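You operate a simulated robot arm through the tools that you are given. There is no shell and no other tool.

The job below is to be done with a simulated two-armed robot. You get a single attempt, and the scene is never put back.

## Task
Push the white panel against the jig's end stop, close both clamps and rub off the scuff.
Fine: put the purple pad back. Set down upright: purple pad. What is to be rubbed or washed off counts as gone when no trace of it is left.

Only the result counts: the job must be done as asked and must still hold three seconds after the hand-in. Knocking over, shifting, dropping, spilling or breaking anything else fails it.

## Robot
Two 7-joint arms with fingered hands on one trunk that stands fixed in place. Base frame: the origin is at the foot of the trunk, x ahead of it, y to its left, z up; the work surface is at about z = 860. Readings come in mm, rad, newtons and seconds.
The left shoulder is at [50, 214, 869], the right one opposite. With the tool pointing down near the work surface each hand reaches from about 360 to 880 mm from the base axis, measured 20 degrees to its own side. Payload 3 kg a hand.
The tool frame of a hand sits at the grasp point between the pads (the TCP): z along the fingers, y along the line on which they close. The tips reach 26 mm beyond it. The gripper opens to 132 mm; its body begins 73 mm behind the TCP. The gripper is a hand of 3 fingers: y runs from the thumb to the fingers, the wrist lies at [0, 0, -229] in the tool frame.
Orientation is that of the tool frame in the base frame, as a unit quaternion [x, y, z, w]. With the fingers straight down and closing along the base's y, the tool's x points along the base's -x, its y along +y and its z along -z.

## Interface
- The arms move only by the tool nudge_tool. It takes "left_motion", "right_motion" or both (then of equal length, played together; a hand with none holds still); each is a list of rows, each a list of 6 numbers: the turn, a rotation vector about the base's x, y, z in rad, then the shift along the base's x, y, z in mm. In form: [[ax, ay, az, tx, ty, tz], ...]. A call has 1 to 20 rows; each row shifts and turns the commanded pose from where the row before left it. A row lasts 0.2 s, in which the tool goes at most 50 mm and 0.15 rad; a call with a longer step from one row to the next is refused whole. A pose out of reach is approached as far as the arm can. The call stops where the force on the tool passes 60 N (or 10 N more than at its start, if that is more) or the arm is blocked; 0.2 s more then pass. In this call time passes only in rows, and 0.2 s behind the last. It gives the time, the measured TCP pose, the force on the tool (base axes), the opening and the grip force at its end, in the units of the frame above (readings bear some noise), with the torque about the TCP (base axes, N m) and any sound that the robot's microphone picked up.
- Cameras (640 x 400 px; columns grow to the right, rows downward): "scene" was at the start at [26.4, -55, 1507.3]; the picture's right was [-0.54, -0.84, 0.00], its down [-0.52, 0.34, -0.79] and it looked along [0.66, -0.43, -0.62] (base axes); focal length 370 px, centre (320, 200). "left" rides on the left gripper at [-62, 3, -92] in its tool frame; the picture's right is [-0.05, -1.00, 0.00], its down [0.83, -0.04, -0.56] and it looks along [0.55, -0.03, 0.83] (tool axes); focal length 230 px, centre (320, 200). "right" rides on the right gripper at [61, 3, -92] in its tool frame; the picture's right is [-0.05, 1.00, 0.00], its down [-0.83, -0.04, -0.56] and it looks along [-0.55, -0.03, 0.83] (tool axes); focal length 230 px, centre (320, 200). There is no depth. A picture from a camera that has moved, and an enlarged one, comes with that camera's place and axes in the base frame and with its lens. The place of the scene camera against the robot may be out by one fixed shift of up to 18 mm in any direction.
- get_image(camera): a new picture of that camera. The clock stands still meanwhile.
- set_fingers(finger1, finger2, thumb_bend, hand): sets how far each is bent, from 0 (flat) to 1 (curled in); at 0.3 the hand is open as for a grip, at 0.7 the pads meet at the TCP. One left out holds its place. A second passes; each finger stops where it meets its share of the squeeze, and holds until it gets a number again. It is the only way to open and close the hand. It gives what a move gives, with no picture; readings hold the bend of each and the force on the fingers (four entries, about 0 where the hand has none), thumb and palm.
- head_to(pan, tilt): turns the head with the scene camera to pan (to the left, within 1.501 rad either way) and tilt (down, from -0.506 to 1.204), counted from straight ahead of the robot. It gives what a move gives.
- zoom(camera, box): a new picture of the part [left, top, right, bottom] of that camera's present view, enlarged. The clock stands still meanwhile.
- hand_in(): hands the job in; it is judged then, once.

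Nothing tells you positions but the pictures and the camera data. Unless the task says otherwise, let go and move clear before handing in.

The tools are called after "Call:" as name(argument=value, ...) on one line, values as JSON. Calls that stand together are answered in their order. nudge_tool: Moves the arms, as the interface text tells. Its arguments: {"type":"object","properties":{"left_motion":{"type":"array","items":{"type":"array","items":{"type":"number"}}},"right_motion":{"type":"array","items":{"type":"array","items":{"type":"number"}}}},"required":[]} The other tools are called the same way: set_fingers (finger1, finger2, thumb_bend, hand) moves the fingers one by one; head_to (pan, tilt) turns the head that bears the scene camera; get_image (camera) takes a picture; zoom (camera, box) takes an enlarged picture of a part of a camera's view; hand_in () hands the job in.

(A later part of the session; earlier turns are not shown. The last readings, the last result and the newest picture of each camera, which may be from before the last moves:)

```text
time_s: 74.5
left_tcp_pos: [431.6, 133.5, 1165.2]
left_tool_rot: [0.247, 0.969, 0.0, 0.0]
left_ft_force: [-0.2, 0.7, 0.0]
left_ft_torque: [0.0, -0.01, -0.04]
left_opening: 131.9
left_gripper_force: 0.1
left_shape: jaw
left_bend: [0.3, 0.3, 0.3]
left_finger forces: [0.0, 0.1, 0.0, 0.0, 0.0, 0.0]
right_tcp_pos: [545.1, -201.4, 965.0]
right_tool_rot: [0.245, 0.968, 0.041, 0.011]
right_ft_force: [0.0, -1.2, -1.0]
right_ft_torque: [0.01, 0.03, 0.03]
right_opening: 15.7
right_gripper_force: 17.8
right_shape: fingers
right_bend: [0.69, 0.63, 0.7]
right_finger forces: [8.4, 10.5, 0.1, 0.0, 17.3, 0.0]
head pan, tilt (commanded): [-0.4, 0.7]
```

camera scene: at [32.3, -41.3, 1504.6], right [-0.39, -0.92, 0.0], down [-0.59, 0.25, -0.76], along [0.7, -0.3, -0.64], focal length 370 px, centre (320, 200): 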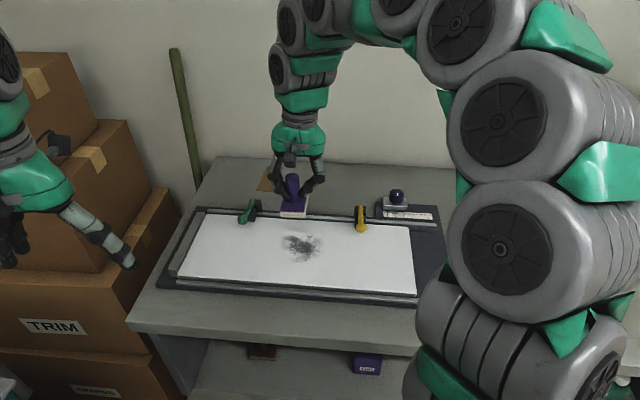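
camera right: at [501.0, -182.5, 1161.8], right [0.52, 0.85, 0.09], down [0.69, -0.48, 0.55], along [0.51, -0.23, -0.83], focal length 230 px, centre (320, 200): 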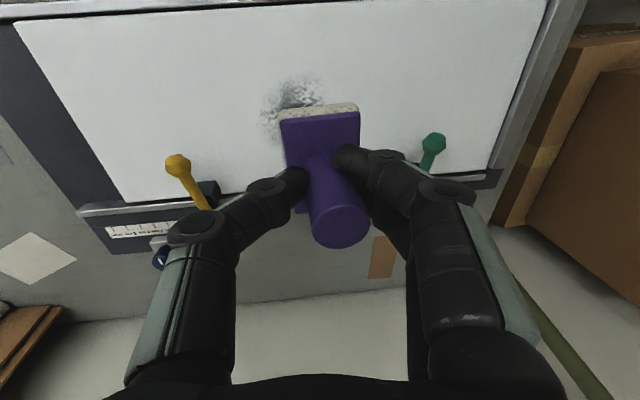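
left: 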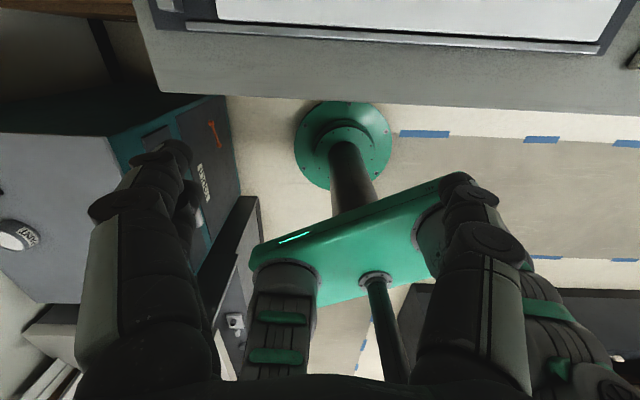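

Call:
nudge_tool(right_motion=[[0, 0, 0, 0, 0, -2]])

Call:
nudge_tool(right_motion=[[0, 0, 0, 0, 0, -2]])

Call:
nudge_tool(right_motion=[[0, 0, 0, 0, 0, -2]])

Call:
zoom(camera="scene", box=[250, 180, 350, 270])

```text
time_s: 74.9
left_tcp_pos: [430.7, 134.2, 1162.6]
left_tool_rot: [0.247, 0.969, 0.0, 0.0]
left_ft_force: [0.1, 1.1, 0.8]
left_ft_torque: [0.01, 0.01, 0.03]
left_opening: 131.8
left_gripper_force: 0.1
left_shape: jaw
left_bend: [0.3, 0.3, 0.3]
left_finger forces: [0.0, 0.0, 0.0, 0.1, 0.1, 0.0]
right_tcp_pos: [546.1, -200.2, 960.8]
right_tool_rot: [0.246, 0.968, 0.041, 0.01]
right_ft_force: [-0.2, -0.5, -0.2]
right_ft_torque: [0.0, 0.02, -0.01]
right_opening: 15.7
right_gripper_force: 18.2
right_shape: fingers
right_bend: [0.69, 0.63, 0.7]
right_finger forces: [8.3, 10.4, 0.1, 0.1, 17.3, 0.0]
head pan, tilt (commanded): [-0.4, 0.7]
```

```text
time_s: 75.3
left_tcp_pos: [431.5, 134.9, 1162.6]
left_tool_rot: [0.246, 0.969, 0.0, 0.0]
left_ft_force: [0.4, -0.2, -0.5]
left_ft_torque: [0.0, 0.02, -0.04]
left_opening: 131.9
left_gripper_force: 0.0
left_shape: jaw
left_bend: [0.3, 0.3, 0.3]
left_finger forces: [0.0, 0.1, 0.1, 0.0, 0.0, 0.0]
right_tcp_pos: [545.9, -201.4, 959.5]
right_tool_rot: [0.246, 0.968, 0.042, 0.01]
right_ft_force: [-0.8, 0.3, -0.9]
right_ft_torque: [0.01, 0.0, 0.0]
right_opening: 15.9
right_gripper_force: 18.5
right_shape: fingers
right_bend: [0.69, 0.63, 0.7]
right_finger forces: [8.4, 10.4, 0.0, 0.0, 17.3, 0.0]
head pan, tilt (commanded): [-0.4, 0.7]
```

```text
time_s: 75.7
left_tcp_pos: [431.2, 133.1, 1163.8]
left_tool_rot: [0.246, 0.969, 0.0, 0.0]
left_ft_force: [0.7, 0.3, -0.4]
left_ft_torque: [-0.01, 0.0, -0.01]
left_opening: 131.9
left_gripper_force: 0.0
left_shape: jaw
left_bend: [0.3, 0.3, 0.3]
left_finger forces: [0.1, 0.1, 0.0, 0.0, 0.0, 0.0]
right_tcp_pos: [546.7, -201.0, 957.6]
right_tool_rot: [0.246, 0.968, 0.041, 0.011]
right_ft_force: [-0.2, -0.1, -0.9]
right_ft_torque: [0.01, 0.02, -0.02]
right_opening: 15.7
right_gripper_force: 18.1
right_shape: fingers
right_bend: [0.69, 0.63, 0.7]
right_finger forces: [8.3, 10.5, 0.0, 0.0, 17.2, 0.0]
head pan, tilt (commanded): [-0.4, 0.7]
```

```text
4.44 times, centred on (300, 225) of scene
camera zoom: at [32.3, -41.4, 1504.6], right [-0.39, -0.92, 0.0], down [-0.59, 0.25, -0.76], along [0.7, -0.3, -0.64], focal length 1646 px, centre (409, 89)
```

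zoom: 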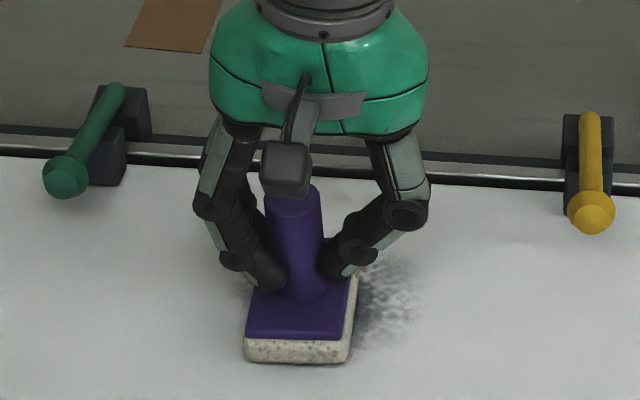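

Call:
nudge_tool(right_motion=[[0, 0, 0, 0, 0, -2]])

Call:
nudge_tool(right_motion=[[0, 0, 0, 0, 0, -2]])

Call:
nudge_tool(right_motion=[[0, 0, 0, 0, 0, -1.5]])

Call:
nudge_tool(right_motion=[[0, 0, 0, 0, 0, -1.5]])

```text
time_s: 76.1
left_tcp_pos: [431.6, 134.5, 1163.5]
left_tool_rot: [0.246, 0.969, 0.0, -0.001]
left_ft_force: [-0.6, 0.3, -0.9]
left_ft_torque: [0.0, -0.02, 0.05]
left_opening: 131.8
left_gripper_force: 0.1
left_shape: jaw
left_bend: [0.3, 0.3, 0.3]
left_finger forces: [0.1, 0.0, 0.0, 0.0, 0.0, 0.0]
right_tcp_pos: [546.0, -201.5, 955.9]
right_tool_rot: [0.246, 0.968, 0.041, 0.01]
right_ft_force: [-0.7, -0.6, -1.0]
right_ft_torque: [0.0, 0.07, -0.03]
right_opening: 15.5
right_gripper_force: 18.0
right_shape: fingers
right_bend: [0.69, 0.63, 0.7]
right_finger forces: [8.5, 10.5, 0.0, 0.1, 17.2, 0.0]
head pan, tilt (commanded): [-0.4, 0.7]
```

```text
time_s: 76.5
left_tcp_pos: [431.9, 134.2, 1163.6]
left_tool_rot: [0.246, 0.969, -0.001, 0.0]
left_ft_force: [0.0, 0.7, -0.5]
left_ft_torque: [0.01, 0.01, -0.02]
left_opening: 131.9
left_gripper_force: 0.0
left_shape: jaw
left_bend: [0.3, 0.3, 0.3]
left_finger forces: [0.0, 0.0, 0.0, 0.0, 0.0, 0.0]
right_tcp_pos: [546.8, -201.9, 953.4]
right_tool_rot: [0.245, 0.969, 0.041, 0.011]
right_ft_force: [-1.3, -0.3, 1.5]
right_ft_torque: [0.03, -0.04, 0.0]
right_opening: 16.0
right_gripper_force: 18.8
right_shape: fingers
right_bend: [0.69, 0.63, 0.7]
right_finger forces: [8.9, 10.2, 0.1, 0.0, 17.9, 0.0]
head pan, tilt (commanded): [-0.4, 0.7]
```

```text
time_s: 76.9
left_tcp_pos: [430.5, 133.6, 1163.0]
left_tool_rot: [0.246, 0.969, 0.0, 0.0]
left_ft_force: [-0.3, 0.3, -0.2]
left_ft_torque: [0.01, 0.02, -0.02]
left_opening: 131.9
left_gripper_force: 0.0
left_shape: jaw
left_bend: [0.3, 0.3, 0.3]
left_finger forces: [0.0, 0.0, 0.0, 0.0, 0.0, 0.0]
right_tcp_pos: [545.1, -201.9, 952.8]
right_tool_rot: [0.246, 0.968, 0.041, 0.01]
right_ft_force: [-4.9, -0.3, 7.1]
right_ft_torque: [0.07, 0.0, 0.05]
right_opening: 15.6
right_gripper_force: 20.7
right_shape: fingers
right_bend: [0.69, 0.64, 0.7]
right_finger forces: [9.5, 10.0, 0.0, 0.0, 20.8, 0.1]
head pan, tilt (commanded): [-0.4, 0.7]
```

```text
time_s: 77.3
left_tcp_pos: [431.3, 133.7, 1161.7]
left_tool_rot: [0.245, 0.969, 0.001, 0.0]
left_ft_force: [0.3, -0.7, -0.3]
left_ft_torque: [0.04, -0.02, 0.0]
left_opening: 131.8
left_gripper_force: 0.0
left_shape: jaw
left_bend: [0.3, 0.3, 0.3]
left_finger forces: [0.0, 0.1, 0.0, 0.1, 0.0, 0.0]
right_tcp_pos: [546.8, -200.9, 951.0]
right_tool_rot: [0.246, 0.968, 0.042, 0.01]
right_ft_force: [-8.1, -1.8, 16.9]
right_ft_torque: [0.04, 0.04, 0.0]
right_opening: 15.8
right_gripper_force: 22.2
right_shape: fingers
right_bend: [0.7, 0.65, 0.7]
right_finger forces: [9.9, 10.3, 0.0, 0.0, 24.5, 0.0]
head pan, tilt (commanded): [-0.4, 0.7]
```

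Contact: the panel top is near z 891, and I have about 17 N of downforce. I'll ease it slightly and make a first short stroke to see how the grip and the scuff behave.

Call:
nudge_tool(right_motion=[[0, 0, 0, 3.8, 7.0, 0.5], [0, 0, 0, 3.8, 7.0, 0], [0, 0, 0, 3.8, 7.0, 0]])

Call:
nudge_tool(right_motion=[[0, 0, 0, 3.8, 7.0, 0], [0, 0, 0, 3.8, 7.0, 0], [0, 0, 0, 3.8, 7.0, 0]])

Call:
zoom(camera="scene", box=[230, 180, 370, 280])

Call:
get_image(camera="right")

```text
time_s: 78.1
left_tcp_pos: [431.6, 133.5, 1163.4]
left_tool_rot: [0.246, 0.969, 0.0, 0.001]
left_ft_force: [-0.5, -0.4, -0.1]
left_ft_torque: [-0.01, 0.01, -0.01]
left_opening: 132.0
left_gripper_force: 0.1
left_shape: jaw
left_bend: [0.3, 0.3, 0.3]
left_finger forces: [0.0, 0.1, 0.0, 0.0, 0.0, 0.0]
right_tcp_pos: [557.2, -180.4, 951.5]
right_tool_rot: [0.245, 0.968, 0.041, 0.011]
right_ft_force: [-3.5, -8.7, 12.8]
right_ft_torque: [-0.14, 0.02, -0.02]
right_opening: 15.2
right_gripper_force: 20.1
right_shape: fingers
right_bend: [0.7, 0.66, 0.71]
right_finger forces: [6.7, 9.4, 0.0, 0.0, 24.5, 0.0]
head pan, tilt (commanded): [-0.4, 0.7]
```

```text
time_s: 78.9
left_tcp_pos: [430.5, 133.6, 1164.1]
left_tool_rot: [0.246, 0.969, 0.001, 0.0]
left_ft_force: [0.1, -0.5, 0.5]
left_ft_torque: [0.01, 0.03, -0.02]
left_opening: 132.0
left_gripper_force: 0.1
left_shape: jaw
left_bend: [0.3, 0.3, 0.3]
left_finger forces: [0.1, 0.0, 0.1, 0.1, 0.1, 0.1]
right_tcp_pos: [569.2, -159.5, 950.3]
right_tool_rot: [0.246, 0.968, 0.04, 0.01]
right_ft_force: [-4.5, -7.0, 12.2]
right_ft_torque: [-0.16, 0.01, -0.06]
right_opening: 14.9
right_gripper_force: 20.4
right_shape: fingers
right_bend: [0.71, 0.66, 0.71]
right_finger forces: [7.3, 9.9, 0.1, 0.0, 24.1, 0.0]
head pan, tilt (commanded): [-0.4, 0.7]
```

```text
4.00 times, centred on (300, 230) of scene
camera zoom: at [32.1, -41.4, 1504.6], right [-0.39, -0.92, 0.0], down [-0.59, 0.25, -0.77], along [0.7, -0.3, -0.64], focal length 1481 px, centre (400, 80)
```

zoom: 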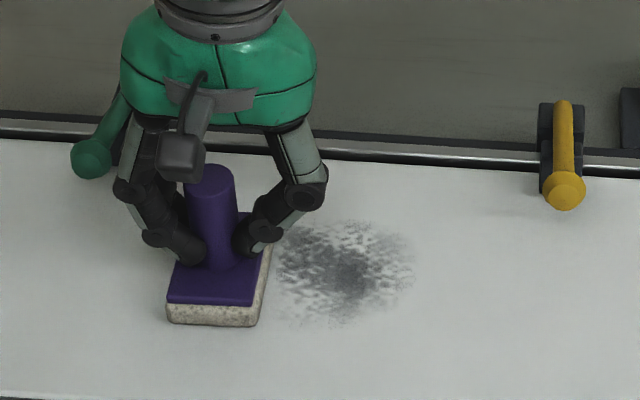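

```text
taken
camera right: at [511.6, -133.6, 1042.8], right [0.52, 0.85, 0.08], down [0.69, -0.48, 0.55], along [0.51, -0.23, -0.83], focal length 230 px, centre (320, 200)
```

right: 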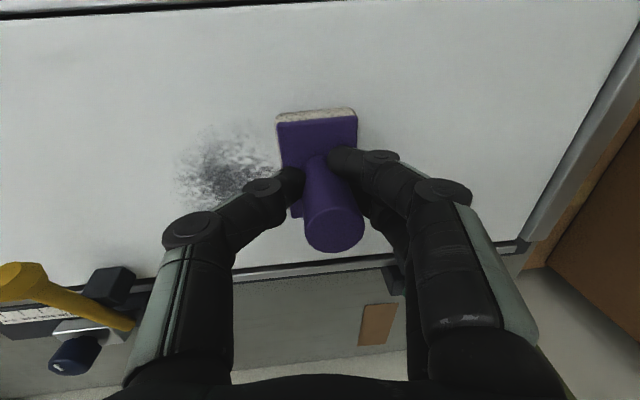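

The pad rides flat at about 12 N and the grip holds. To avoid dragging the panel off the stop I'll stroke only toward the stop, lifting the pad on each return.

Call:
nudge_tool(right_motion=[[0, 0, 0, 0, 0, 8], [0, 0, 0, -18.7, -28.9, 0], [0, 0, 0, -18.7, -28.9, 0], [0, 0, 0, -18.7, -28.9, 0], [0, 0, 0, 0, 0, -8], [0, 0, 0, 4.91, 9.05, 0], [0, 0, 0, 4.91, 9.05, 0], [0, 0, 0, 4.91, 9.05, 0], [0, 0, 0, 4.91, 9.05, 0], [0, 0, 0, 4.91, 9.05, 0], [0, 0, 0, 4.91, 9.05, 0], [0, 0, 0, 4.91, 9.05, 0], [0, 0, 0, 4.91, 9.05, 0], [0, 0, 0, 4.91, 9.05, 0], [0, 0, 0, 4.91, 9.05, 0]])

Call:
zoom(camera="scene", box=[230, 180, 370, 280])

Call:
get_image(camera="right")

```text
time_s: 82.1
left_tcp_pos: [430.6, 133.4, 1163.8]
left_tool_rot: [0.246, 0.969, 0.0, 0.0]
left_ft_force: [-0.5, -0.5, 0.9]
left_ft_torque: [-0.02, 0.0, -0.01]
left_opening: 131.9
left_gripper_force: 0.1
left_shape: jaw
left_bend: [0.3, 0.3, 0.3]
left_finger forces: [0.0, 0.0, 0.0, 0.0, 0.1, 0.1]
right_tcp_pos: [562.1, -155.5, 950.6]
right_tool_rot: [0.246, 0.968, 0.041, 0.011]
right_ft_force: [-4.2, -9.2, 15.7]
right_ft_torque: [-0.19, 0.02, -0.04]
right_opening: 13.4
right_gripper_force: 21.2
right_shape: fingers
right_bend: [0.71, 0.65, 0.72]
right_finger forces: [6.5, 9.8, 0.0, 0.0, 25.7, 0.0]
head pan, tilt (commanded): [-0.4, 0.7]
```

```text
4.00 times, centred on (300, 230) of scene
camera zoom: at [32.0, -41.5, 1504.6], right [-0.39, -0.92, 0.0], down [-0.59, 0.25, -0.77], along [0.7, -0.3, -0.64], focal length 1481 px, centre (400, 80)
```

zoom: 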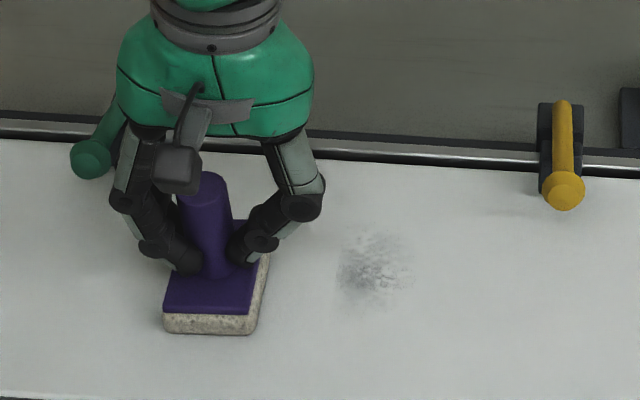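

```text
taken
camera right: at [504.7, -130.1, 1042.7], right [0.52, 0.85, 0.08], down [0.69, -0.48, 0.55], along [0.51, -0.23, -0.83], focal length 230 px, centre (320, 200)
```

right: 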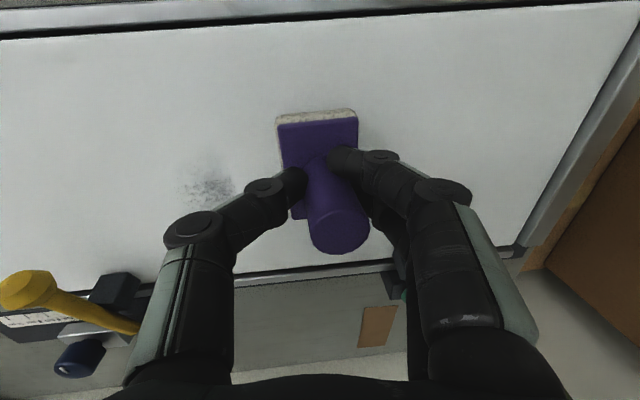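

The scuff is coming off quickly. Next lane, shifted 20 mm farther across.

Call:
nudge_tool(right_motion=[[0, 0, 0, 0, 0, 8], [0, 0, 0, -11.2, -34.5, 0], [0, 0, 0, -11.2, -34.5, 0], [0, 0, 0, -11.2, -34.5, 0], [0, 0, 0, 0, 0, -8], [0, 0, 0, 4.91, 9.05, 0], [0, 0, 0, 4.91, 9.05, 0], [0, 0, 0, 4.91, 9.05, 0], [0, 0, 0, 4.91, 9.05, 0], [0, 0, 0, 4.91, 9.05, 0], [0, 0, 0, 4.91, 9.05, 0], [0, 0, 0, 4.91, 9.05, 0], [0, 0, 0, 4.91, 9.05, 0], [0, 0, 0, 4.91, 9.05, 0], [0, 0, 0, 4.91, 9.05, 0]])

Call:
zoom(camera="scene", box=[230, 180, 370, 280])

Call:
get_image(camera="right")

```text
time_s: 84.4
left_tcp_pos: [432.3, 134.4, 1162.7]
left_tool_rot: [0.246, 0.969, 0.0, 0.001]
left_ft_force: [0.6, -0.1, -0.3]
left_ft_torque: [0.0, 0.04, -0.03]
left_opening: 131.9
left_gripper_force: 0.1
left_shape: jaw
left_bend: [0.3, 0.3, 0.3]
left_finger forces: [0.0, 0.0, 0.1, 0.0, 0.0, 0.0]
right_tcp_pos: [555.9, -210.4, 952.8]
right_tool_rot: [0.247, 0.968, 0.039, 0.013]
right_ft_force: [-1.0, -0.2, 0.7]
right_ft_torque: [-0.03, -0.02, 0.01]
right_opening: 11.2
right_gripper_force: 18.1
right_shape: fingers
right_bend: [0.7, 0.62, 0.73]
right_finger forces: [6.6, 11.2, 0.1, 0.1, 17.9, 0.0]
head pan, tilt (commanded): [-0.4, 0.7]
stopped in row 11 (right hand): the force on the tool passed its limit at 66 N (the readings are from after the stop); the commanded pose is now the measured one
```

```text
4.00 times, centred on (300, 230) of scene
camera zoom: at [32.4, -41.3, 1504.6], right [-0.39, -0.92, 0.0], down [-0.59, 0.25, -0.76], along [0.7, -0.3, -0.64], focal length 1481 px, centre (400, 80)
```

zoom: 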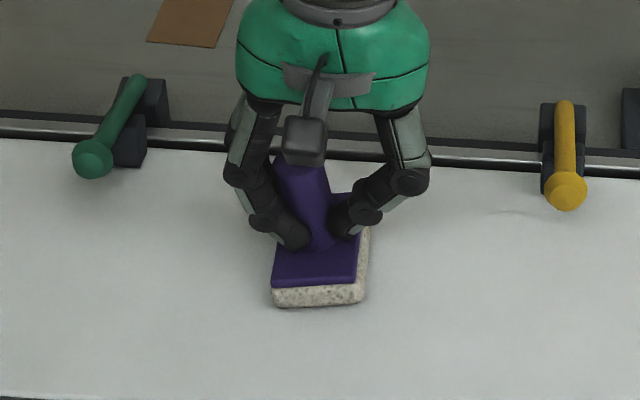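

```text
taken
camera right: at [498.3, -186.0, 1045.1], right [0.52, 0.85, 0.08], down [0.69, -0.47, 0.55], along [0.51, -0.23, -0.83], focal length 230 px, centre (320, 200)
```

right: 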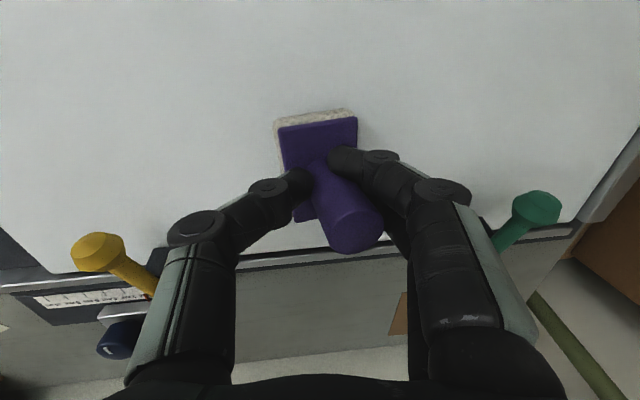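

The stroke stopped because the pad's leading edge dug in: the knob has been tipping in the grip. The scuff looks gone from what's visible, so I'll lift and inspect.

Call:
nudge_tool(right_motion=[[0, 0, 0, 0, 0, 10], [0, 0, 0, 0, 0, 25], [0, 0, 0, 0, 0, 25]])

Call:
get_image(camera="right")

Call:
zoom(camera="scene", box=[230, 160, 370, 280])

Call:
zoom(camera="scene", box=[165, 205, 235, 290])

```text
time_s: 85.2
left_tcp_pos: [430.3, 133.7, 1164.0]
left_tool_rot: [0.246, 0.969, 0.0, 0.0]
left_ft_force: [0.4, -0.3, 0.5]
left_ft_torque: [0.0, -0.01, 0.01]
left_opening: 132.0
left_gripper_force: 0.1
left_shape: jaw
left_bend: [0.3, 0.3, 0.3]
left_finger forces: [0.0, 0.0, 0.1, 0.0, 0.0, 0.1]
right_tcp_pos: [553.7, -213.0, 1013.6]
right_tool_rot: [0.247, 0.968, 0.04, 0.012]
right_ft_force: [0.1, -0.7, -0.3]
right_ft_torque: [0.01, -0.04, 0.03]
right_opening: 11.0
right_gripper_force: 17.4
right_shape: fingers
right_bend: [0.7, 0.62, 0.73]
right_finger forces: [5.9, 11.6, 0.0, 0.1, 17.0, 0.1]
head pan, tilt (commanded): [-0.4, 0.7]
```

```text
taken
camera right: at [497.8, -186.7, 1104.7], right [0.52, 0.85, 0.08], down [0.69, -0.47, 0.55], along [0.51, -0.23, -0.83], focal length 230 px, centre (320, 200)
```

right: 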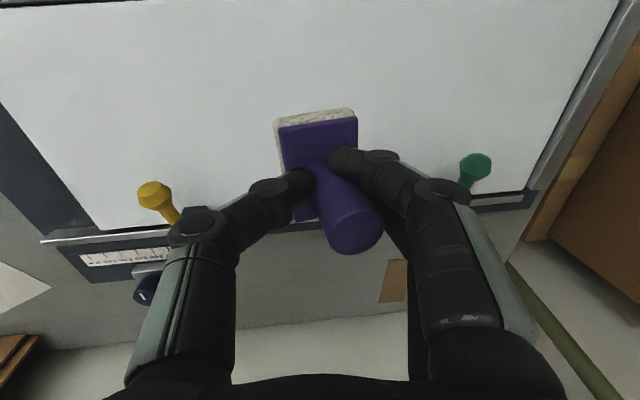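

```text
3.33 times, centred on (300, 220) of scene
camera zoom: at [32.2, -41.3, 1504.6], right [-0.39, -0.92, 0.0], down [-0.59, 0.25, -0.76], along [0.7, -0.3, -0.64], focal length 1234 px, centre (387, 133)
```

zoom: 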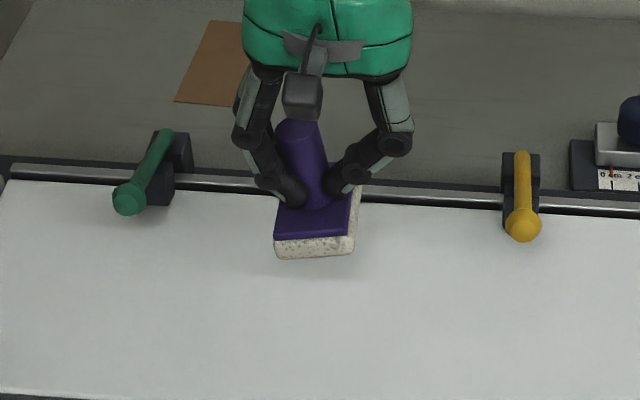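

```text
4.71 times, centred on (200, 248) of scene
camera zoom: at [32.2, -41.3, 1504.6], right [-0.39, -0.92, 0.0], down [-0.59, 0.25, -0.76], along [0.7, -0.3, -0.64], focal length 1742 px, centre (885, -24)
```

zoom: 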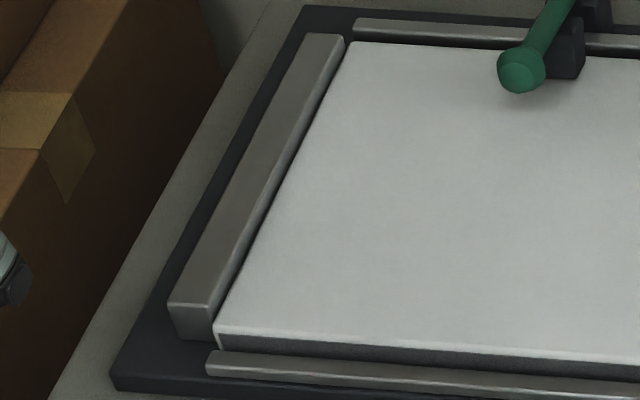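

Call:
nudge_tool(right_motion=[[0, 0, 0, 0, 0, 28], [0, 0, 0, 0, 0, 28], [0, 0, 0, -24.8, -28.6, 0], [0, 0, 0, -24.8, -28.6, 0], [0, 0, 0, -24.8, -28.6, 0], [0, 0, 0, -24.8, -28.6, 0], [0, 0, 0, -24.8, -28.6, 0], [0, 0, 0, -24.8, -28.6, 0], [0, 0, 0, -24.8, -28.6, 0], [0, 0, 0, -24.8, -28.6, 0], [0, 0, 0, -24.8, -28.6, 0]])

Call:
get_image(camera="scene")

Call:
zoom(camera="scene", box=[260, 215, 340, 275])

Call:
get_image(camera="right")

```text
time_s: 87.6
left_tcp_pos: [430.4, 133.8, 1164.1]
left_tool_rot: [0.246, 0.969, 0.0, 0.0]
left_ft_force: [1.0, 0.2, -0.1]
left_ft_torque: [0.02, 0.0, 0.01]
left_opening: 131.8
left_gripper_force: 0.1
left_shape: jaw
left_bend: [0.3, 0.3, 0.3]
left_finger forces: [0.0, 0.0, 0.1, 0.0, 0.0, 0.0]
right_tcp_pos: [332.2, -469.1, 1069.3]
right_tool_rot: [0.246, 0.968, 0.04, 0.012]
right_ft_force: [0.0, -1.0, -0.6]
right_ft_torque: [-0.03, 0.02, 0.01]
right_opening: 9.9
right_gripper_force: 16.8
right_shape: fingers
right_bend: [0.7, 0.62, 0.73]
right_finger forces: [5.4, 11.8, 0.0, 0.0, 16.4, 0.0]
head pan, tilt (commanded): [-0.4, 0.7]
```

```text
taken
camera scene: at [32.2, -41.4, 1504.6], right [-0.39, -0.92, 0.0], down [-0.59, 0.25, -0.76], along [0.7, -0.3, -0.64], focal length 370 px, centre (320, 200)
```

scene: 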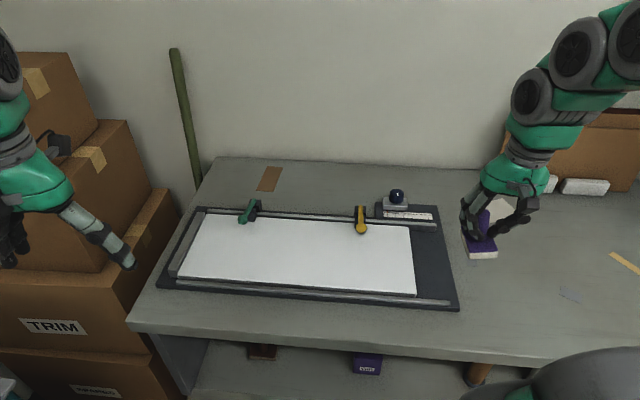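

```text
6.67 times, centred on (300, 245) of scene
camera zoom: at [32.2, -41.4, 1504.6], right [-0.39, -0.92, 0.0], down [-0.59, 0.25, -0.76], along [0.7, -0.3, -0.64], focal length 2468 px, centre (453, -100)
```

zoom: 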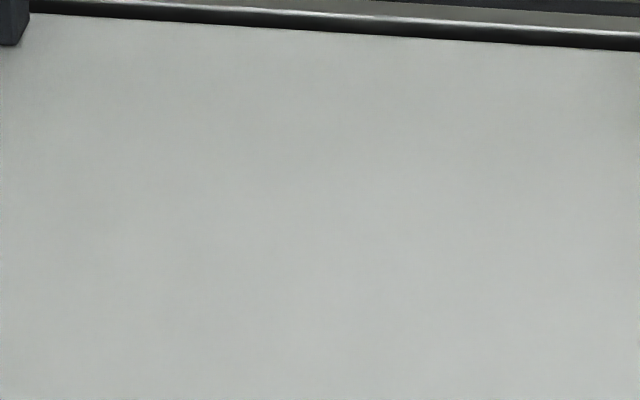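

```text
taken
camera right: at [274.2, -444.0, 1160.3], right [0.52, 0.85, 0.08], down [0.69, -0.47, 0.55], along [0.51, -0.23, -0.83], focal length 230 px, centre (320, 200)
```

right: 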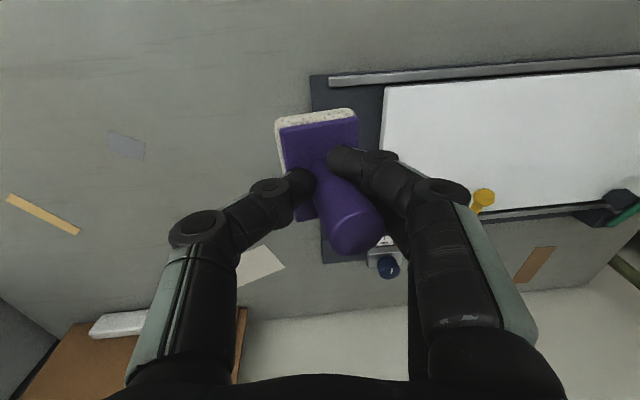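

The scuff looks gone. Before judging closely, I'll set the pad down at its home to free the camera; first I need the pad's tilt in the hand.

Call:
zoom(camera="right", box=[250, 80, 410, 270])

Call:
zoom(camera="scene", box=[440, 170, 560, 280])

```text
2.11 times, centred on (330, 175) of right
camera zoom: at [274.2, -444.0, 1160.3], right [0.52, 0.85, 0.08], down [0.69, -0.47, 0.55], along [0.51, -0.23, -0.83], focal length 484 px, centre (299, 253)
```

zoom: 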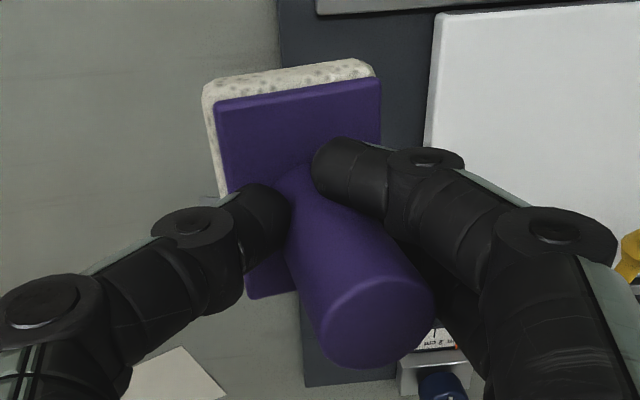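

```text
3.64 times, centred on (500, 225) of scene
camera zoom: at [32.2, -41.4, 1504.6], right [-0.39, -0.92, 0.0], down [-0.59, 0.25, -0.76], along [0.7, -0.3, -0.64], focal length 1346 px, centre (-334, 109)
```

zoom: 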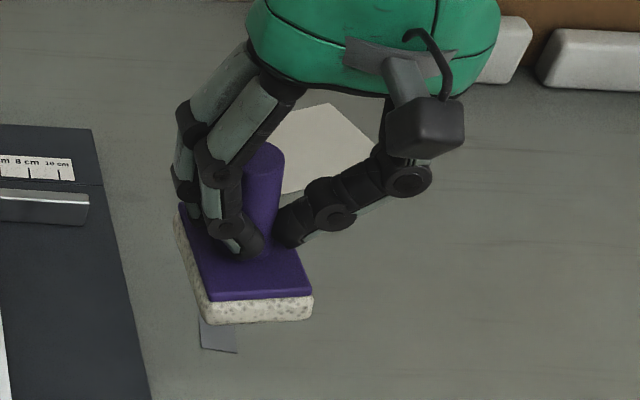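

Solving the plate corners gives a roll of about 0.21 rad (the +e1 side is low) and negligible yaw. I'll rotate the tool to level the pad and check.

Call:
nudge_tool(right_motion=[[0.0914, -0.0496, 0, 0, 0, 0], [0.0914, -0.0496, 0, 0, 0, 0]])

Call:
zoom(camera="right", box=[250, 80, 410, 270])

Call:
zoom(camera="scene", box=[440, 170, 560, 280])

```text
time_s: 88.2
left_tcp_pos: [430.0, 133.2, 1163.1]
left_tool_rot: [0.246, 0.969, 0.001, 0.0]
left_ft_force: [0.5, 0.2, 0.2]
left_ft_torque: [-0.02, 0.02, 0.01]
left_opening: 131.9
left_gripper_force: 0.1
left_shape: jaw
left_bend: [0.3, 0.3, 0.3]
left_finger forces: [0.0, 0.0, 0.0, 0.1, 0.0, 0.0]
right_tcp_pos: [330.9, -467.3, 1068.3]
right_tool_rot: [0.245, 0.959, 0.141, 0.037]
right_ft_force: [0.7, -0.2, -1.0]
right_ft_torque: [0.01, -0.01, 0.03]
right_opening: 9.9
right_gripper_force: 17.2
right_shape: fingers
right_bend: [0.7, 0.62, 0.73]
right_finger forces: [5.3, 11.8, 0.0, 0.1, 16.5, 0.1]
head pan, tilt (commanded): [-0.4, 0.7]
```

```text
2.11 times, centred on (330, 175) of right
camera zoom: at [265.5, -460.2, 1157.4], right [0.5, 0.82, 0.29], down [0.63, -0.57, 0.52], along [0.59, -0.08, -0.8], focal length 484 px, centre (299, 253)
```

zoom: 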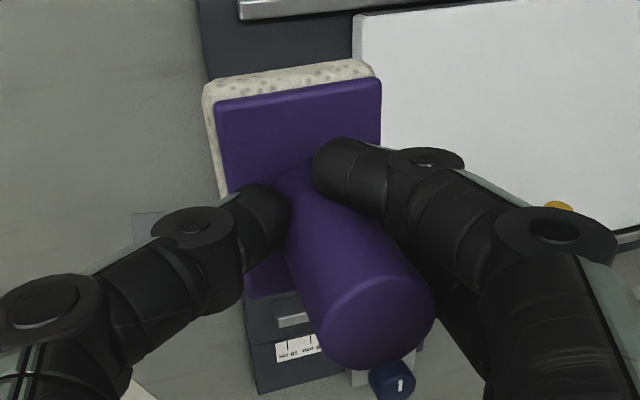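

```text
3.64 times, centred on (500, 225) of scene
camera zoom: at [32.2, -41.4, 1504.6], right [-0.39, -0.92, 0.0], down [-0.59, 0.25, -0.76], along [0.7, -0.3, -0.64], focal length 1346 px, centre (-334, 109)
```

zoom: 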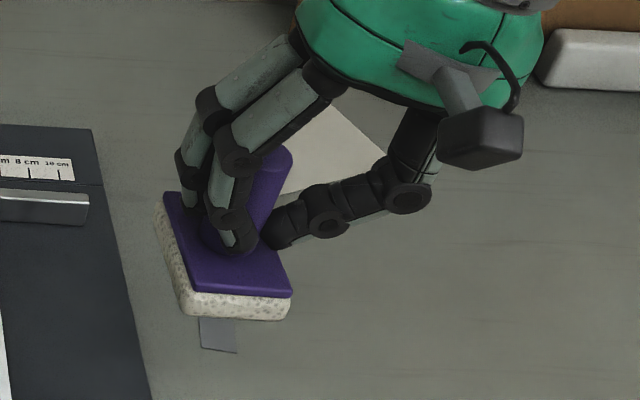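

Call:
nudge_tool(right_motion=[[0, 0, 0, -20.6, -23, 0], [0, 0, 0, -20.6, -23, 0], [0, 0, 0, -20.6, -23, 0], [0, 0, 0, 0, 0, -45], [0, 0, 0, 0, 0, -45], [0, 0, 0, 0, 0, -40]])

Call:
get_image(camera="right")

Call:
zoom(camera="scene", box=[440, 230, 560, 340])

```text
time_s: 89.6
left_tcp_pos: [431.0, 134.5, 1162.4]
left_tool_rot: [0.246, 0.969, 0.0, 0.0]
left_ft_force: [-1.0, -0.6, -0.1]
left_ft_torque: [0.0, -0.03, -0.01]
left_opening: 132.0
left_gripper_force: 0.1
left_shape: jaw
left_bend: [0.3, 0.3, 0.3]
left_finger forces: [0.0, 0.0, 0.0, 0.0, 0.0, 0.1]
right_tcp_pos: [269.0, -538.5, 936.6]
right_tool_rot: [0.244, 0.959, 0.141, 0.037]
right_ft_force: [-0.6, 0.2, -1.1]
right_ft_torque: [-0.02, 0.02, 0.0]
right_opening: 9.2
right_gripper_force: 16.9
right_shape: fingers
right_bend: [0.71, 0.62, 0.73]
right_finger forces: [4.9, 11.8, 0.1, 0.0, 16.5, 0.0]
head pan, tilt (commanded): [-0.4, 0.7]
```

```text
taken
camera right: at [203.7, -530.0, 1026.5], right [0.5, 0.82, 0.29], down [0.63, -0.57, 0.52], along [0.59, -0.08, -0.8], focal length 230 px, centre (320, 200)
```

right: 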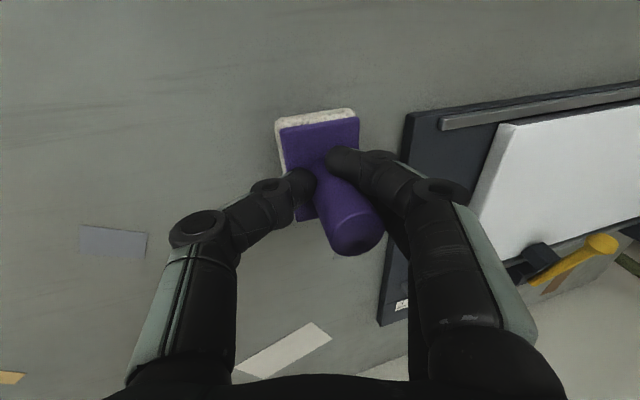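

```text
3.64 times, centred on (500, 285) of scene
camera zoom: at [32.3, -41.4, 1504.6], right [-0.39, -0.92, 0.0], down [-0.59, 0.25, -0.76], along [0.7, -0.3, -0.64], focal length 1346 px, centre (-334, -109)
```

zoom: 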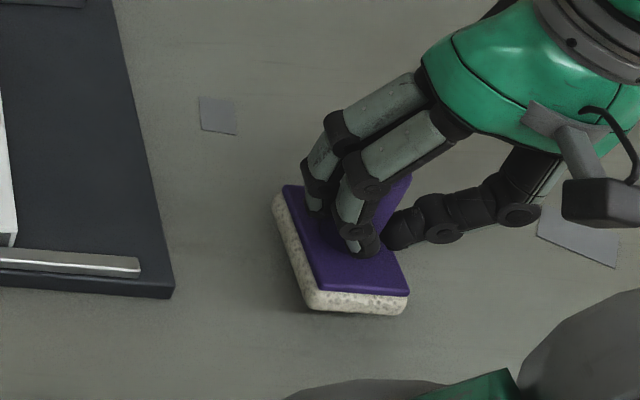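

Call:
zoom(camera="right", box=[250, 80, 410, 270])

Call:
zoom(camera="scene", box=[450, 260, 560, 340])

```text
2.11 times, centred on (330, 175) of right
camera zoom: at [203.7, -530.0, 1026.5], right [0.5, 0.82, 0.29], down [0.63, -0.57, 0.52], along [0.59, -0.08, -0.8], focal length 484 px, centre (299, 253)
```

zoom: 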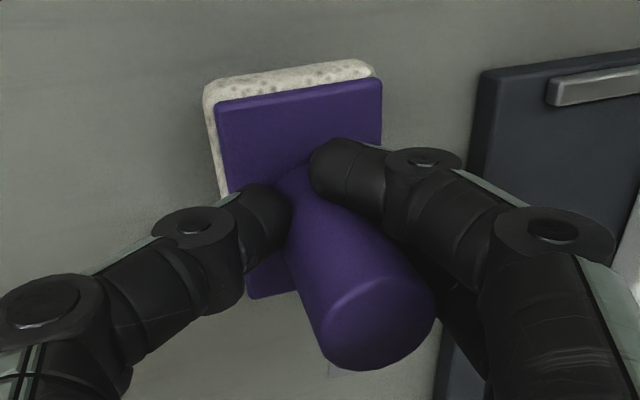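

```text
5.00 times, centred on (505, 300) of scene
camera zoom: at [32.3, -41.4, 1504.6], right [-0.39, -0.92, 0.0], down [-0.59, 0.25, -0.76], along [0.7, -0.3, -0.64], focal length 1851 px, centre (-605, -300)
```

zoom: 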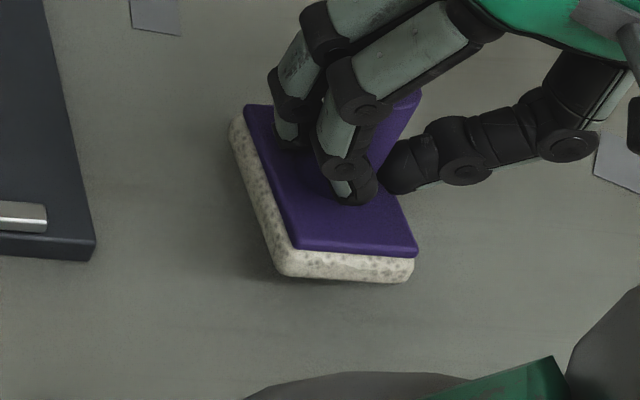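

Comparing this with the original view of the pad suggests a small pitch (the +e2 end about 5° low) and a few millimetres of offset. I'll correct both before lowering.

Call:
nudge_tool(right_motion=[[-0.0605, -0.0696, 0, -2.4, 8.2, 0]])

Call:
zoom(camera="scene", box=[450, 260, 560, 340])

Call:
zoom(camera="right", box=[250, 80, 410, 270])

```text
time_s: 90.0
left_tcp_pos: [431.2, 132.7, 1163.0]
left_tool_rot: [0.246, 0.969, 0.0, -0.001]
left_ft_force: [0.0, 0.0, -0.1]
left_ft_torque: [0.02, 0.0, -0.01]
left_opening: 131.8
left_gripper_force: 0.1
left_shape: jaw
left_bend: [0.3, 0.3, 0.3]
left_finger forces: [0.0, 0.0, 0.0, 0.1, 0.1, 0.1]
right_tcp_pos: [268.6, -530.4, 939.3]
right_tool_rot: [0.238, 0.961, 0.119, 0.078]
right_ft_force: [0.8, 0.5, -0.5]
right_ft_torque: [-0.04, -0.01, -0.02]
right_opening: 9.1
right_gripper_force: 16.3
right_shape: fingers
right_bend: [0.71, 0.62, 0.73]
right_finger forces: [4.6, 11.9, 0.1, 0.0, 16.4, 0.1]
head pan, tilt (commanded): [-0.4, 0.7]
```

```text
5.00 times, centred on (505, 300) of scene
camera zoom: at [32.3, -41.3, 1504.6], right [-0.39, -0.92, 0.0], down [-0.59, 0.25, -0.76], along [0.7, -0.3, -0.64], focal length 1851 px, centre (-605, -300)
```

zoom: 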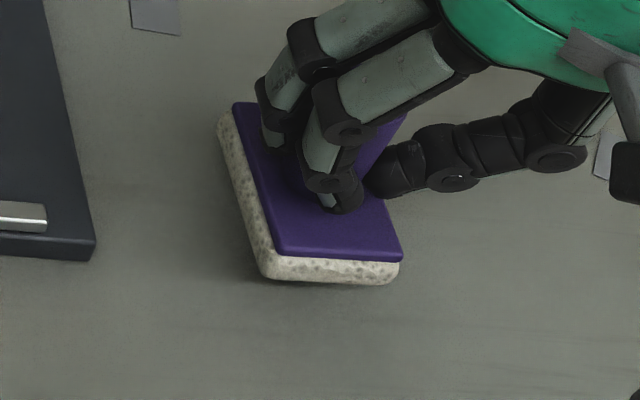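

```text
2.11 times, centred on (330, 175) of right
camera zoom: at [195.8, -516.2, 1021.8], right [0.48, 0.83, 0.27], down [0.59, -0.54, 0.6], along [0.65, -0.13, -0.75], focal length 484 px, centre (299, 253)
```

zoom: 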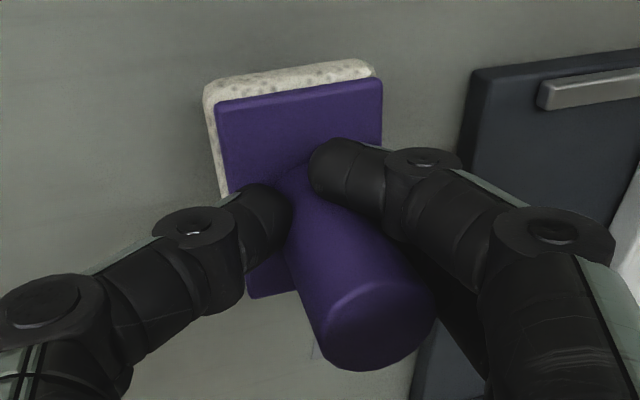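

Call:
nudge_tool(right_motion=[[-0.0447, 0.0015, 0, 0.1, 2.2, 0], [0, 0, 0, 0, 0, -8]])

Call:
zoom(camera="scene", box=[450, 260, 560, 340])

Call:
nudge_tool(right_motion=[[0, 0, 0, 0, 0, -3]])

Call:
nudge_tool(right_motion=[[0, 0, 0, 0, 0, -2]])

```text
time_s: 90.6
left_tcp_pos: [430.9, 133.5, 1163.4]
left_tool_rot: [0.246, 0.969, 0.001, 0.0]
left_ft_force: [0.0, -0.2, -0.3]
left_ft_torque: [0.01, 0.0, 0.0]
left_opening: 131.9
left_gripper_force: 0.1
left_shape: jaw
left_bend: [0.3, 0.3, 0.3]
left_finger forces: [0.1, 0.0, 0.1, 0.1, 0.1, 0.0]
right_tcp_pos: [267.3, -528.2, 930.3]
right_tool_rot: [0.236, 0.963, 0.098, 0.082]
right_ft_force: [0.5, -0.6, -1.4]
right_ft_torque: [0.01, 0.04, 0.0]
right_opening: 9.0
right_gripper_force: 16.5
right_shape: fingers
right_bend: [0.71, 0.62, 0.73]
right_finger forces: [4.6, 11.8, 0.1, 0.0, 16.3, 0.0]
head pan, tilt (commanded): [-0.4, 0.7]
```

```text
5.00 times, centred on (505, 300) of scene
camera zoom: at [32.3, -41.4, 1504.6], right [-0.39, -0.92, 0.0], down [-0.59, 0.25, -0.76], along [0.7, -0.3, -0.64], focal length 1851 px, centre (-605, -300)
```

zoom: 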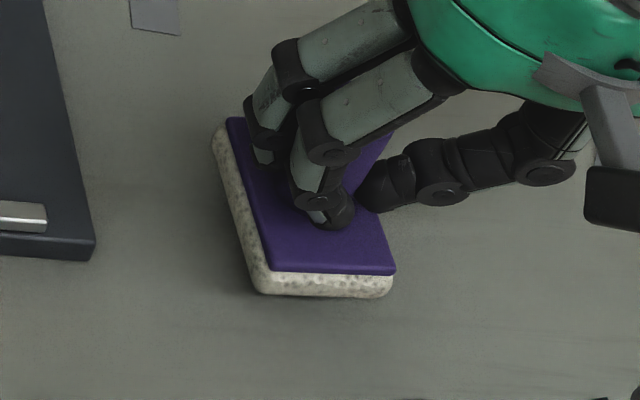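

```text
time_s: 91.0
left_tcp_pos: [430.8, 134.0, 1163.9]
left_tool_rot: [0.246, 0.969, 0.0, 0.0]
left_ft_force: [-0.2, 0.5, 1.0]
left_ft_torque: [0.01, 0.02, 0.03]
left_opening: 131.7
left_gripper_force: 0.1
left_shape: jaw
left_bend: [0.3, 0.3, 0.3]
left_finger forces: [0.0, 0.1, 0.0, 0.0, 0.1, 0.0]
right_tcp_pos: [267.2, -526.6, 927.6]
right_tool_rot: [0.236, 0.963, 0.097, 0.083]
right_ft_force: [0.6, 0.2, -0.7]
right_ft_torque: [-0.03, -0.04, 0.0]
right_opening: 8.8
right_gripper_force: 16.7
right_shape: fingers
right_bend: [0.71, 0.62, 0.73]
right_finger forces: [4.6, 11.8, 0.1, 0.0, 16.2, 0.0]
head pan, tilt (commanded): [-0.4, 0.7]
```

```text
time_s: 91.4
left_tcp_pos: [431.7, 133.7, 1164.1]
left_tool_rot: [0.247, 0.969, 0.0, 0.0]
left_ft_force: [0.2, 0.1, 0.2]
left_ft_torque: [0.03, -0.03, -0.02]
left_opening: 131.8
left_gripper_force: 0.1
left_shape: jaw
left_bend: [0.3, 0.3, 0.3]
left_finger forces: [0.0, 0.0, 0.0, 0.1, 0.0, 0.1]
right_tcp_pos: [266.3, -528.0, 925.7]
right_tool_rot: [0.236, 0.963, 0.098, 0.082]
right_ft_force: [-0.2, -0.8, 0.6]
right_ft_torque: [0.0, 0.01, -0.02]
right_opening: 8.9
right_gripper_force: 16.7
right_shape: fingers
right_bend: [0.71, 0.62, 0.73]
right_finger forces: [4.6, 11.9, 0.0, 0.0, 16.3, 0.1]
head pan, tilt (commanded): [-0.4, 0.7]
```

Call:
nudge_tool(right_motion=[[0, 0, 0, 0, 0, -2]])

Call:
nudge_tool(right_motion=[[0, 0, 0, 0, 0, -2]])

Call:
zoom(camera="scene", box=[450, 260, 560, 340])

```text
time_s: 91.8
left_tcp_pos: [430.8, 133.9, 1164.0]
left_tool_rot: [0.247, 0.969, 0.0, 0.0]
left_ft_force: [0.2, -0.4, -0.6]
left_ft_torque: [-0.03, 0.0, -0.01]
left_opening: 131.8
left_gripper_force: 0.1
left_shape: jaw
left_bend: [0.3, 0.3, 0.3]
left_finger forces: [0.0, 0.0, 0.0, 0.1, 0.0, 0.1]
right_tcp_pos: [268.0, -526.7, 923.8]
right_tool_rot: [0.236, 0.963, 0.097, 0.082]
right_ft_force: [-0.3, -0.6, 0.4]
right_ft_torque: [-0.01, 0.0, 0.03]
right_opening: 9.0
right_gripper_force: 16.3
right_shape: fingers
right_bend: [0.71, 0.62, 0.73]
right_finger forces: [4.6, 11.8, 0.0, 0.1, 16.4, 0.1]
head pan, tilt (commanded): [-0.4, 0.7]
```

```text
time_s: 92.2
left_tcp_pos: [430.7, 133.7, 1163.1]
left_tool_rot: [0.246, 0.969, -0.001, 0.001]
left_ft_force: [-1.0, -0.8, 0.7]
left_ft_torque: [0.0, 0.01, 0.01]
left_opening: 131.8
left_gripper_force: 0.1
left_shape: jaw
left_bend: [0.3, 0.3, 0.3]
left_finger forces: [0.1, 0.1, 0.1, 0.0, 0.1, 0.0]
right_tcp_pos: [267.6, -527.7, 921.3]
right_tool_rot: [0.236, 0.963, 0.098, 0.081]
right_ft_force: [-0.1, 0.2, -0.5]
right_ft_torque: [-0.01, 0.01, 0.02]
right_opening: 8.9
right_gripper_force: 16.4
right_shape: fingers
right_bend: [0.71, 0.62, 0.73]
right_finger forces: [4.6, 11.8, 0.0, 0.1, 16.4, 0.1]
head pan, tilt (commanded): [-0.4, 0.7]
```

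```text
5.00 times, centred on (505, 300) of scene
camera zoom: at [32.3, -41.4, 1504.6], right [-0.39, -0.92, 0.0], down [-0.59, 0.25, -0.76], along [0.7, -0.3, -0.64], focal length 1851 px, centre (-605, -300)
```

zoom: 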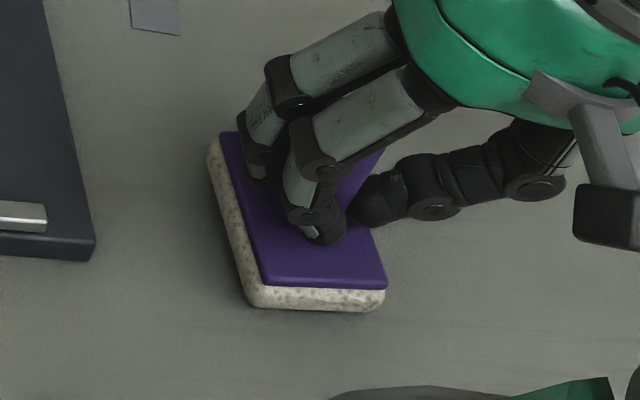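

Call:
nudge_tool(right_motion=[[0, 0, 0, 0, 0, -1.5]])

Call:
nudge_tool(right_motion=[[0, 0, 0, 0, 0, -1]])

```text
time_s: 92.6
left_tcp_pos: [430.9, 133.9, 1163.3]
left_tool_rot: [0.246, 0.969, 0.0, 0.0]
left_ft_force: [0.6, -0.3, -0.5]
left_ft_torque: [-0.01, 0.0, 0.02]
left_opening: 131.8
left_gripper_force: 0.0
left_shape: jaw
left_bend: [0.3, 0.3, 0.3]
left_finger forces: [0.1, 0.1, 0.0, 0.0, 0.0, 0.0]
right_tcp_pos: [266.0, -527.5, 919.4]
right_tool_rot: [0.236, 0.963, 0.097, 0.082]
right_ft_force: [0.1, 0.0, -0.4]
right_ft_torque: [0.01, 0.01, 0.01]
right_opening: 8.9
right_gripper_force: 16.4
right_shape: fingers
right_bend: [0.71, 0.62, 0.73]
right_finger forces: [4.7, 11.8, 0.1, 0.0, 16.2, 0.0]
head pan, tilt (commanded): [-0.4, 0.7]
```

```text
time_s: 93.0
left_tcp_pos: [431.8, 133.6, 1163.6]
left_tool_rot: [0.245, 0.969, 0.001, 0.0]
left_ft_force: [0.6, 0.1, 0.9]
left_ft_torque: [0.01, 0.03, 0.02]
left_opening: 131.9
left_gripper_force: 0.0
left_shape: jaw
left_bend: [0.3, 0.3, 0.3]
left_finger forces: [0.0, 0.0, 0.1, 0.1, 0.1, 0.0]
right_tcp_pos: [267.9, -528.7, 920.0]
right_tool_rot: [0.236, 0.963, 0.098, 0.082]
right_ft_force: [0.3, -0.4, 0.0]
right_ft_torque: [0.02, 0.02, -0.01]
right_opening: 8.8
right_gripper_force: 16.9
right_shape: fingers
right_bend: [0.71, 0.62, 0.73]
right_finger forces: [4.7, 11.8, 0.0, 0.1, 16.3, 0.1]
head pan, tilt (commanded): [-0.4, 0.7]
```

Call:
nudge_tool(right_motion=[[0, 0, 0, 0, 0, -1]])

Call:
nudge_tool(right_motion=[[0, 0, 0, 0, 0, -1]])

Call:
nudge_tool(right_motion=[[0, 0, 0, 0, 0, -1]])

```text
time_s: 93.4
left_tcp_pos: [431.8, 134.2, 1163.8]
left_tool_rot: [0.246, 0.969, 0.0, 0.0]
left_ft_force: [0.1, 0.1, 0.6]
left_ft_torque: [0.01, 0.0, 0.01]
left_opening: 132.1
left_gripper_force: 0.0
left_shape: jaw
left_bend: [0.3, 0.3, 0.3]
left_finger forces: [0.1, 0.1, 0.1, 0.0, 0.1, 0.0]
right_tcp_pos: [267.0, -528.1, 917.9]
right_tool_rot: [0.236, 0.963, 0.097, 0.083]
right_ft_force: [-0.3, -0.1, 0.3]
right_ft_torque: [0.0, -0.01, 0.02]
right_opening: 8.8
right_gripper_force: 17.0
right_shape: fingers
right_bend: [0.71, 0.62, 0.73]
right_finger forces: [4.6, 11.7, 0.0, 0.0, 16.3, 0.0]
head pan, tilt (commanded): [-0.4, 0.7]
```

```text
time_s: 93.8
left_tcp_pos: [431.1, 134.5, 1163.7]
left_tool_rot: [0.246, 0.969, 0.001, 0.0]
left_ft_force: [-1.0, -0.5, -0.2]
left_ft_torque: [0.01, -0.02, 0.0]
left_opening: 131.9
left_gripper_force: 0.0
left_shape: jaw
left_bend: [0.3, 0.3, 0.3]
left_finger forces: [0.1, 0.0, 0.0, 0.0, 0.0, 0.1]
right_tcp_pos: [266.5, -528.2, 917.3]
right_tool_rot: [0.236, 0.963, 0.098, 0.082]
right_ft_force: [1.0, -1.4, 0.5]
right_ft_torque: [0.0, 0.0, -0.01]
right_opening: 8.7
right_gripper_force: 16.6
right_shape: fingers
right_bend: [0.71, 0.62, 0.73]
right_finger forces: [4.6, 11.8, 0.0, 0.0, 16.5, 0.0]
head pan, tilt (commanded): [-0.4, 0.7]
```

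```text
time_s: 94.2
left_tcp_pos: [431.0, 134.8, 1164.5]
left_tool_rot: [0.247, 0.969, 0.0, 0.0]
left_ft_force: [-0.4, -0.3, -0.2]
left_ft_torque: [0.02, -0.02, -0.02]
left_opening: 131.9
left_gripper_force: 0.1
left_shape: jaw
left_bend: [0.3, 0.3, 0.3]
left_finger forces: [0.0, 0.0, 0.0, 0.0, 0.0, 0.0]
right_tcp_pos: [267.0, -528.0, 917.0]
right_tool_rot: [0.235, 0.963, 0.098, 0.083]
right_ft_force: [2.3, -1.8, 2.3]
right_ft_torque: [0.0, -0.05, -0.01]
right_opening: 8.4
right_gripper_force: 16.6
right_shape: fingers
right_bend: [0.71, 0.62, 0.73]
right_finger forces: [4.4, 11.9, 0.1, 0.0, 16.8, 0.0]
head pan, tilt (commanded): [-0.4, 0.7]
```

Call:
nudge_tool(right_motion=[[0, 0, 0, 0, 0, -1]])

Call:
zoom(camera="scene", box=[450, 260, 560, 340])

```text
time_s: 94.6
left_tcp_pos: [430.7, 135.1, 1162.7]
left_tool_rot: [0.246, 0.969, 0.0, 0.0]
left_ft_force: [-0.5, -0.1, 0.2]
left_ft_torque: [-0.02, -0.03, 0.01]
left_opening: 132.1
left_gripper_force: 0.1
left_shape: jaw
left_bend: [0.3, 0.3, 0.3]
left_finger forces: [0.1, 0.0, 0.0, 0.0, 0.0, 0.1]
right_tcp_pos: [268.1, -527.3, 915.5]
right_tool_rot: [0.236, 0.963, 0.098, 0.082]
right_ft_force: [0.2, -0.7, 2.4]
right_ft_torque: [0.02, 0.04, -0.02]
right_opening: 7.6
right_gripper_force: 16.9
right_shape: fingers
right_bend: [0.71, 0.61, 0.73]
right_finger forces: [5.5, 12.1, 0.1, 0.0, 16.3, 0.1]
head pan, tilt (commanded): [-0.4, 0.7]
```

```text
5.00 times, centred on (505, 300) of scene
camera zoom: at [32.3, -41.3, 1504.6], right [-0.39, -0.92, 0.0], down [-0.59, 0.25, -0.76], along [0.7, -0.3, -0.64], focal length 1851 px, centre (-605, -300)
```

zoom: 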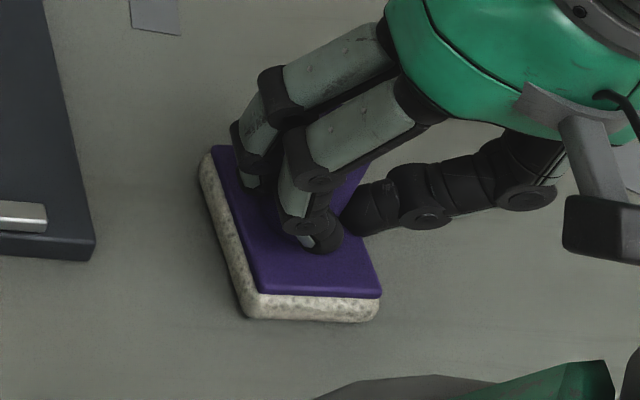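

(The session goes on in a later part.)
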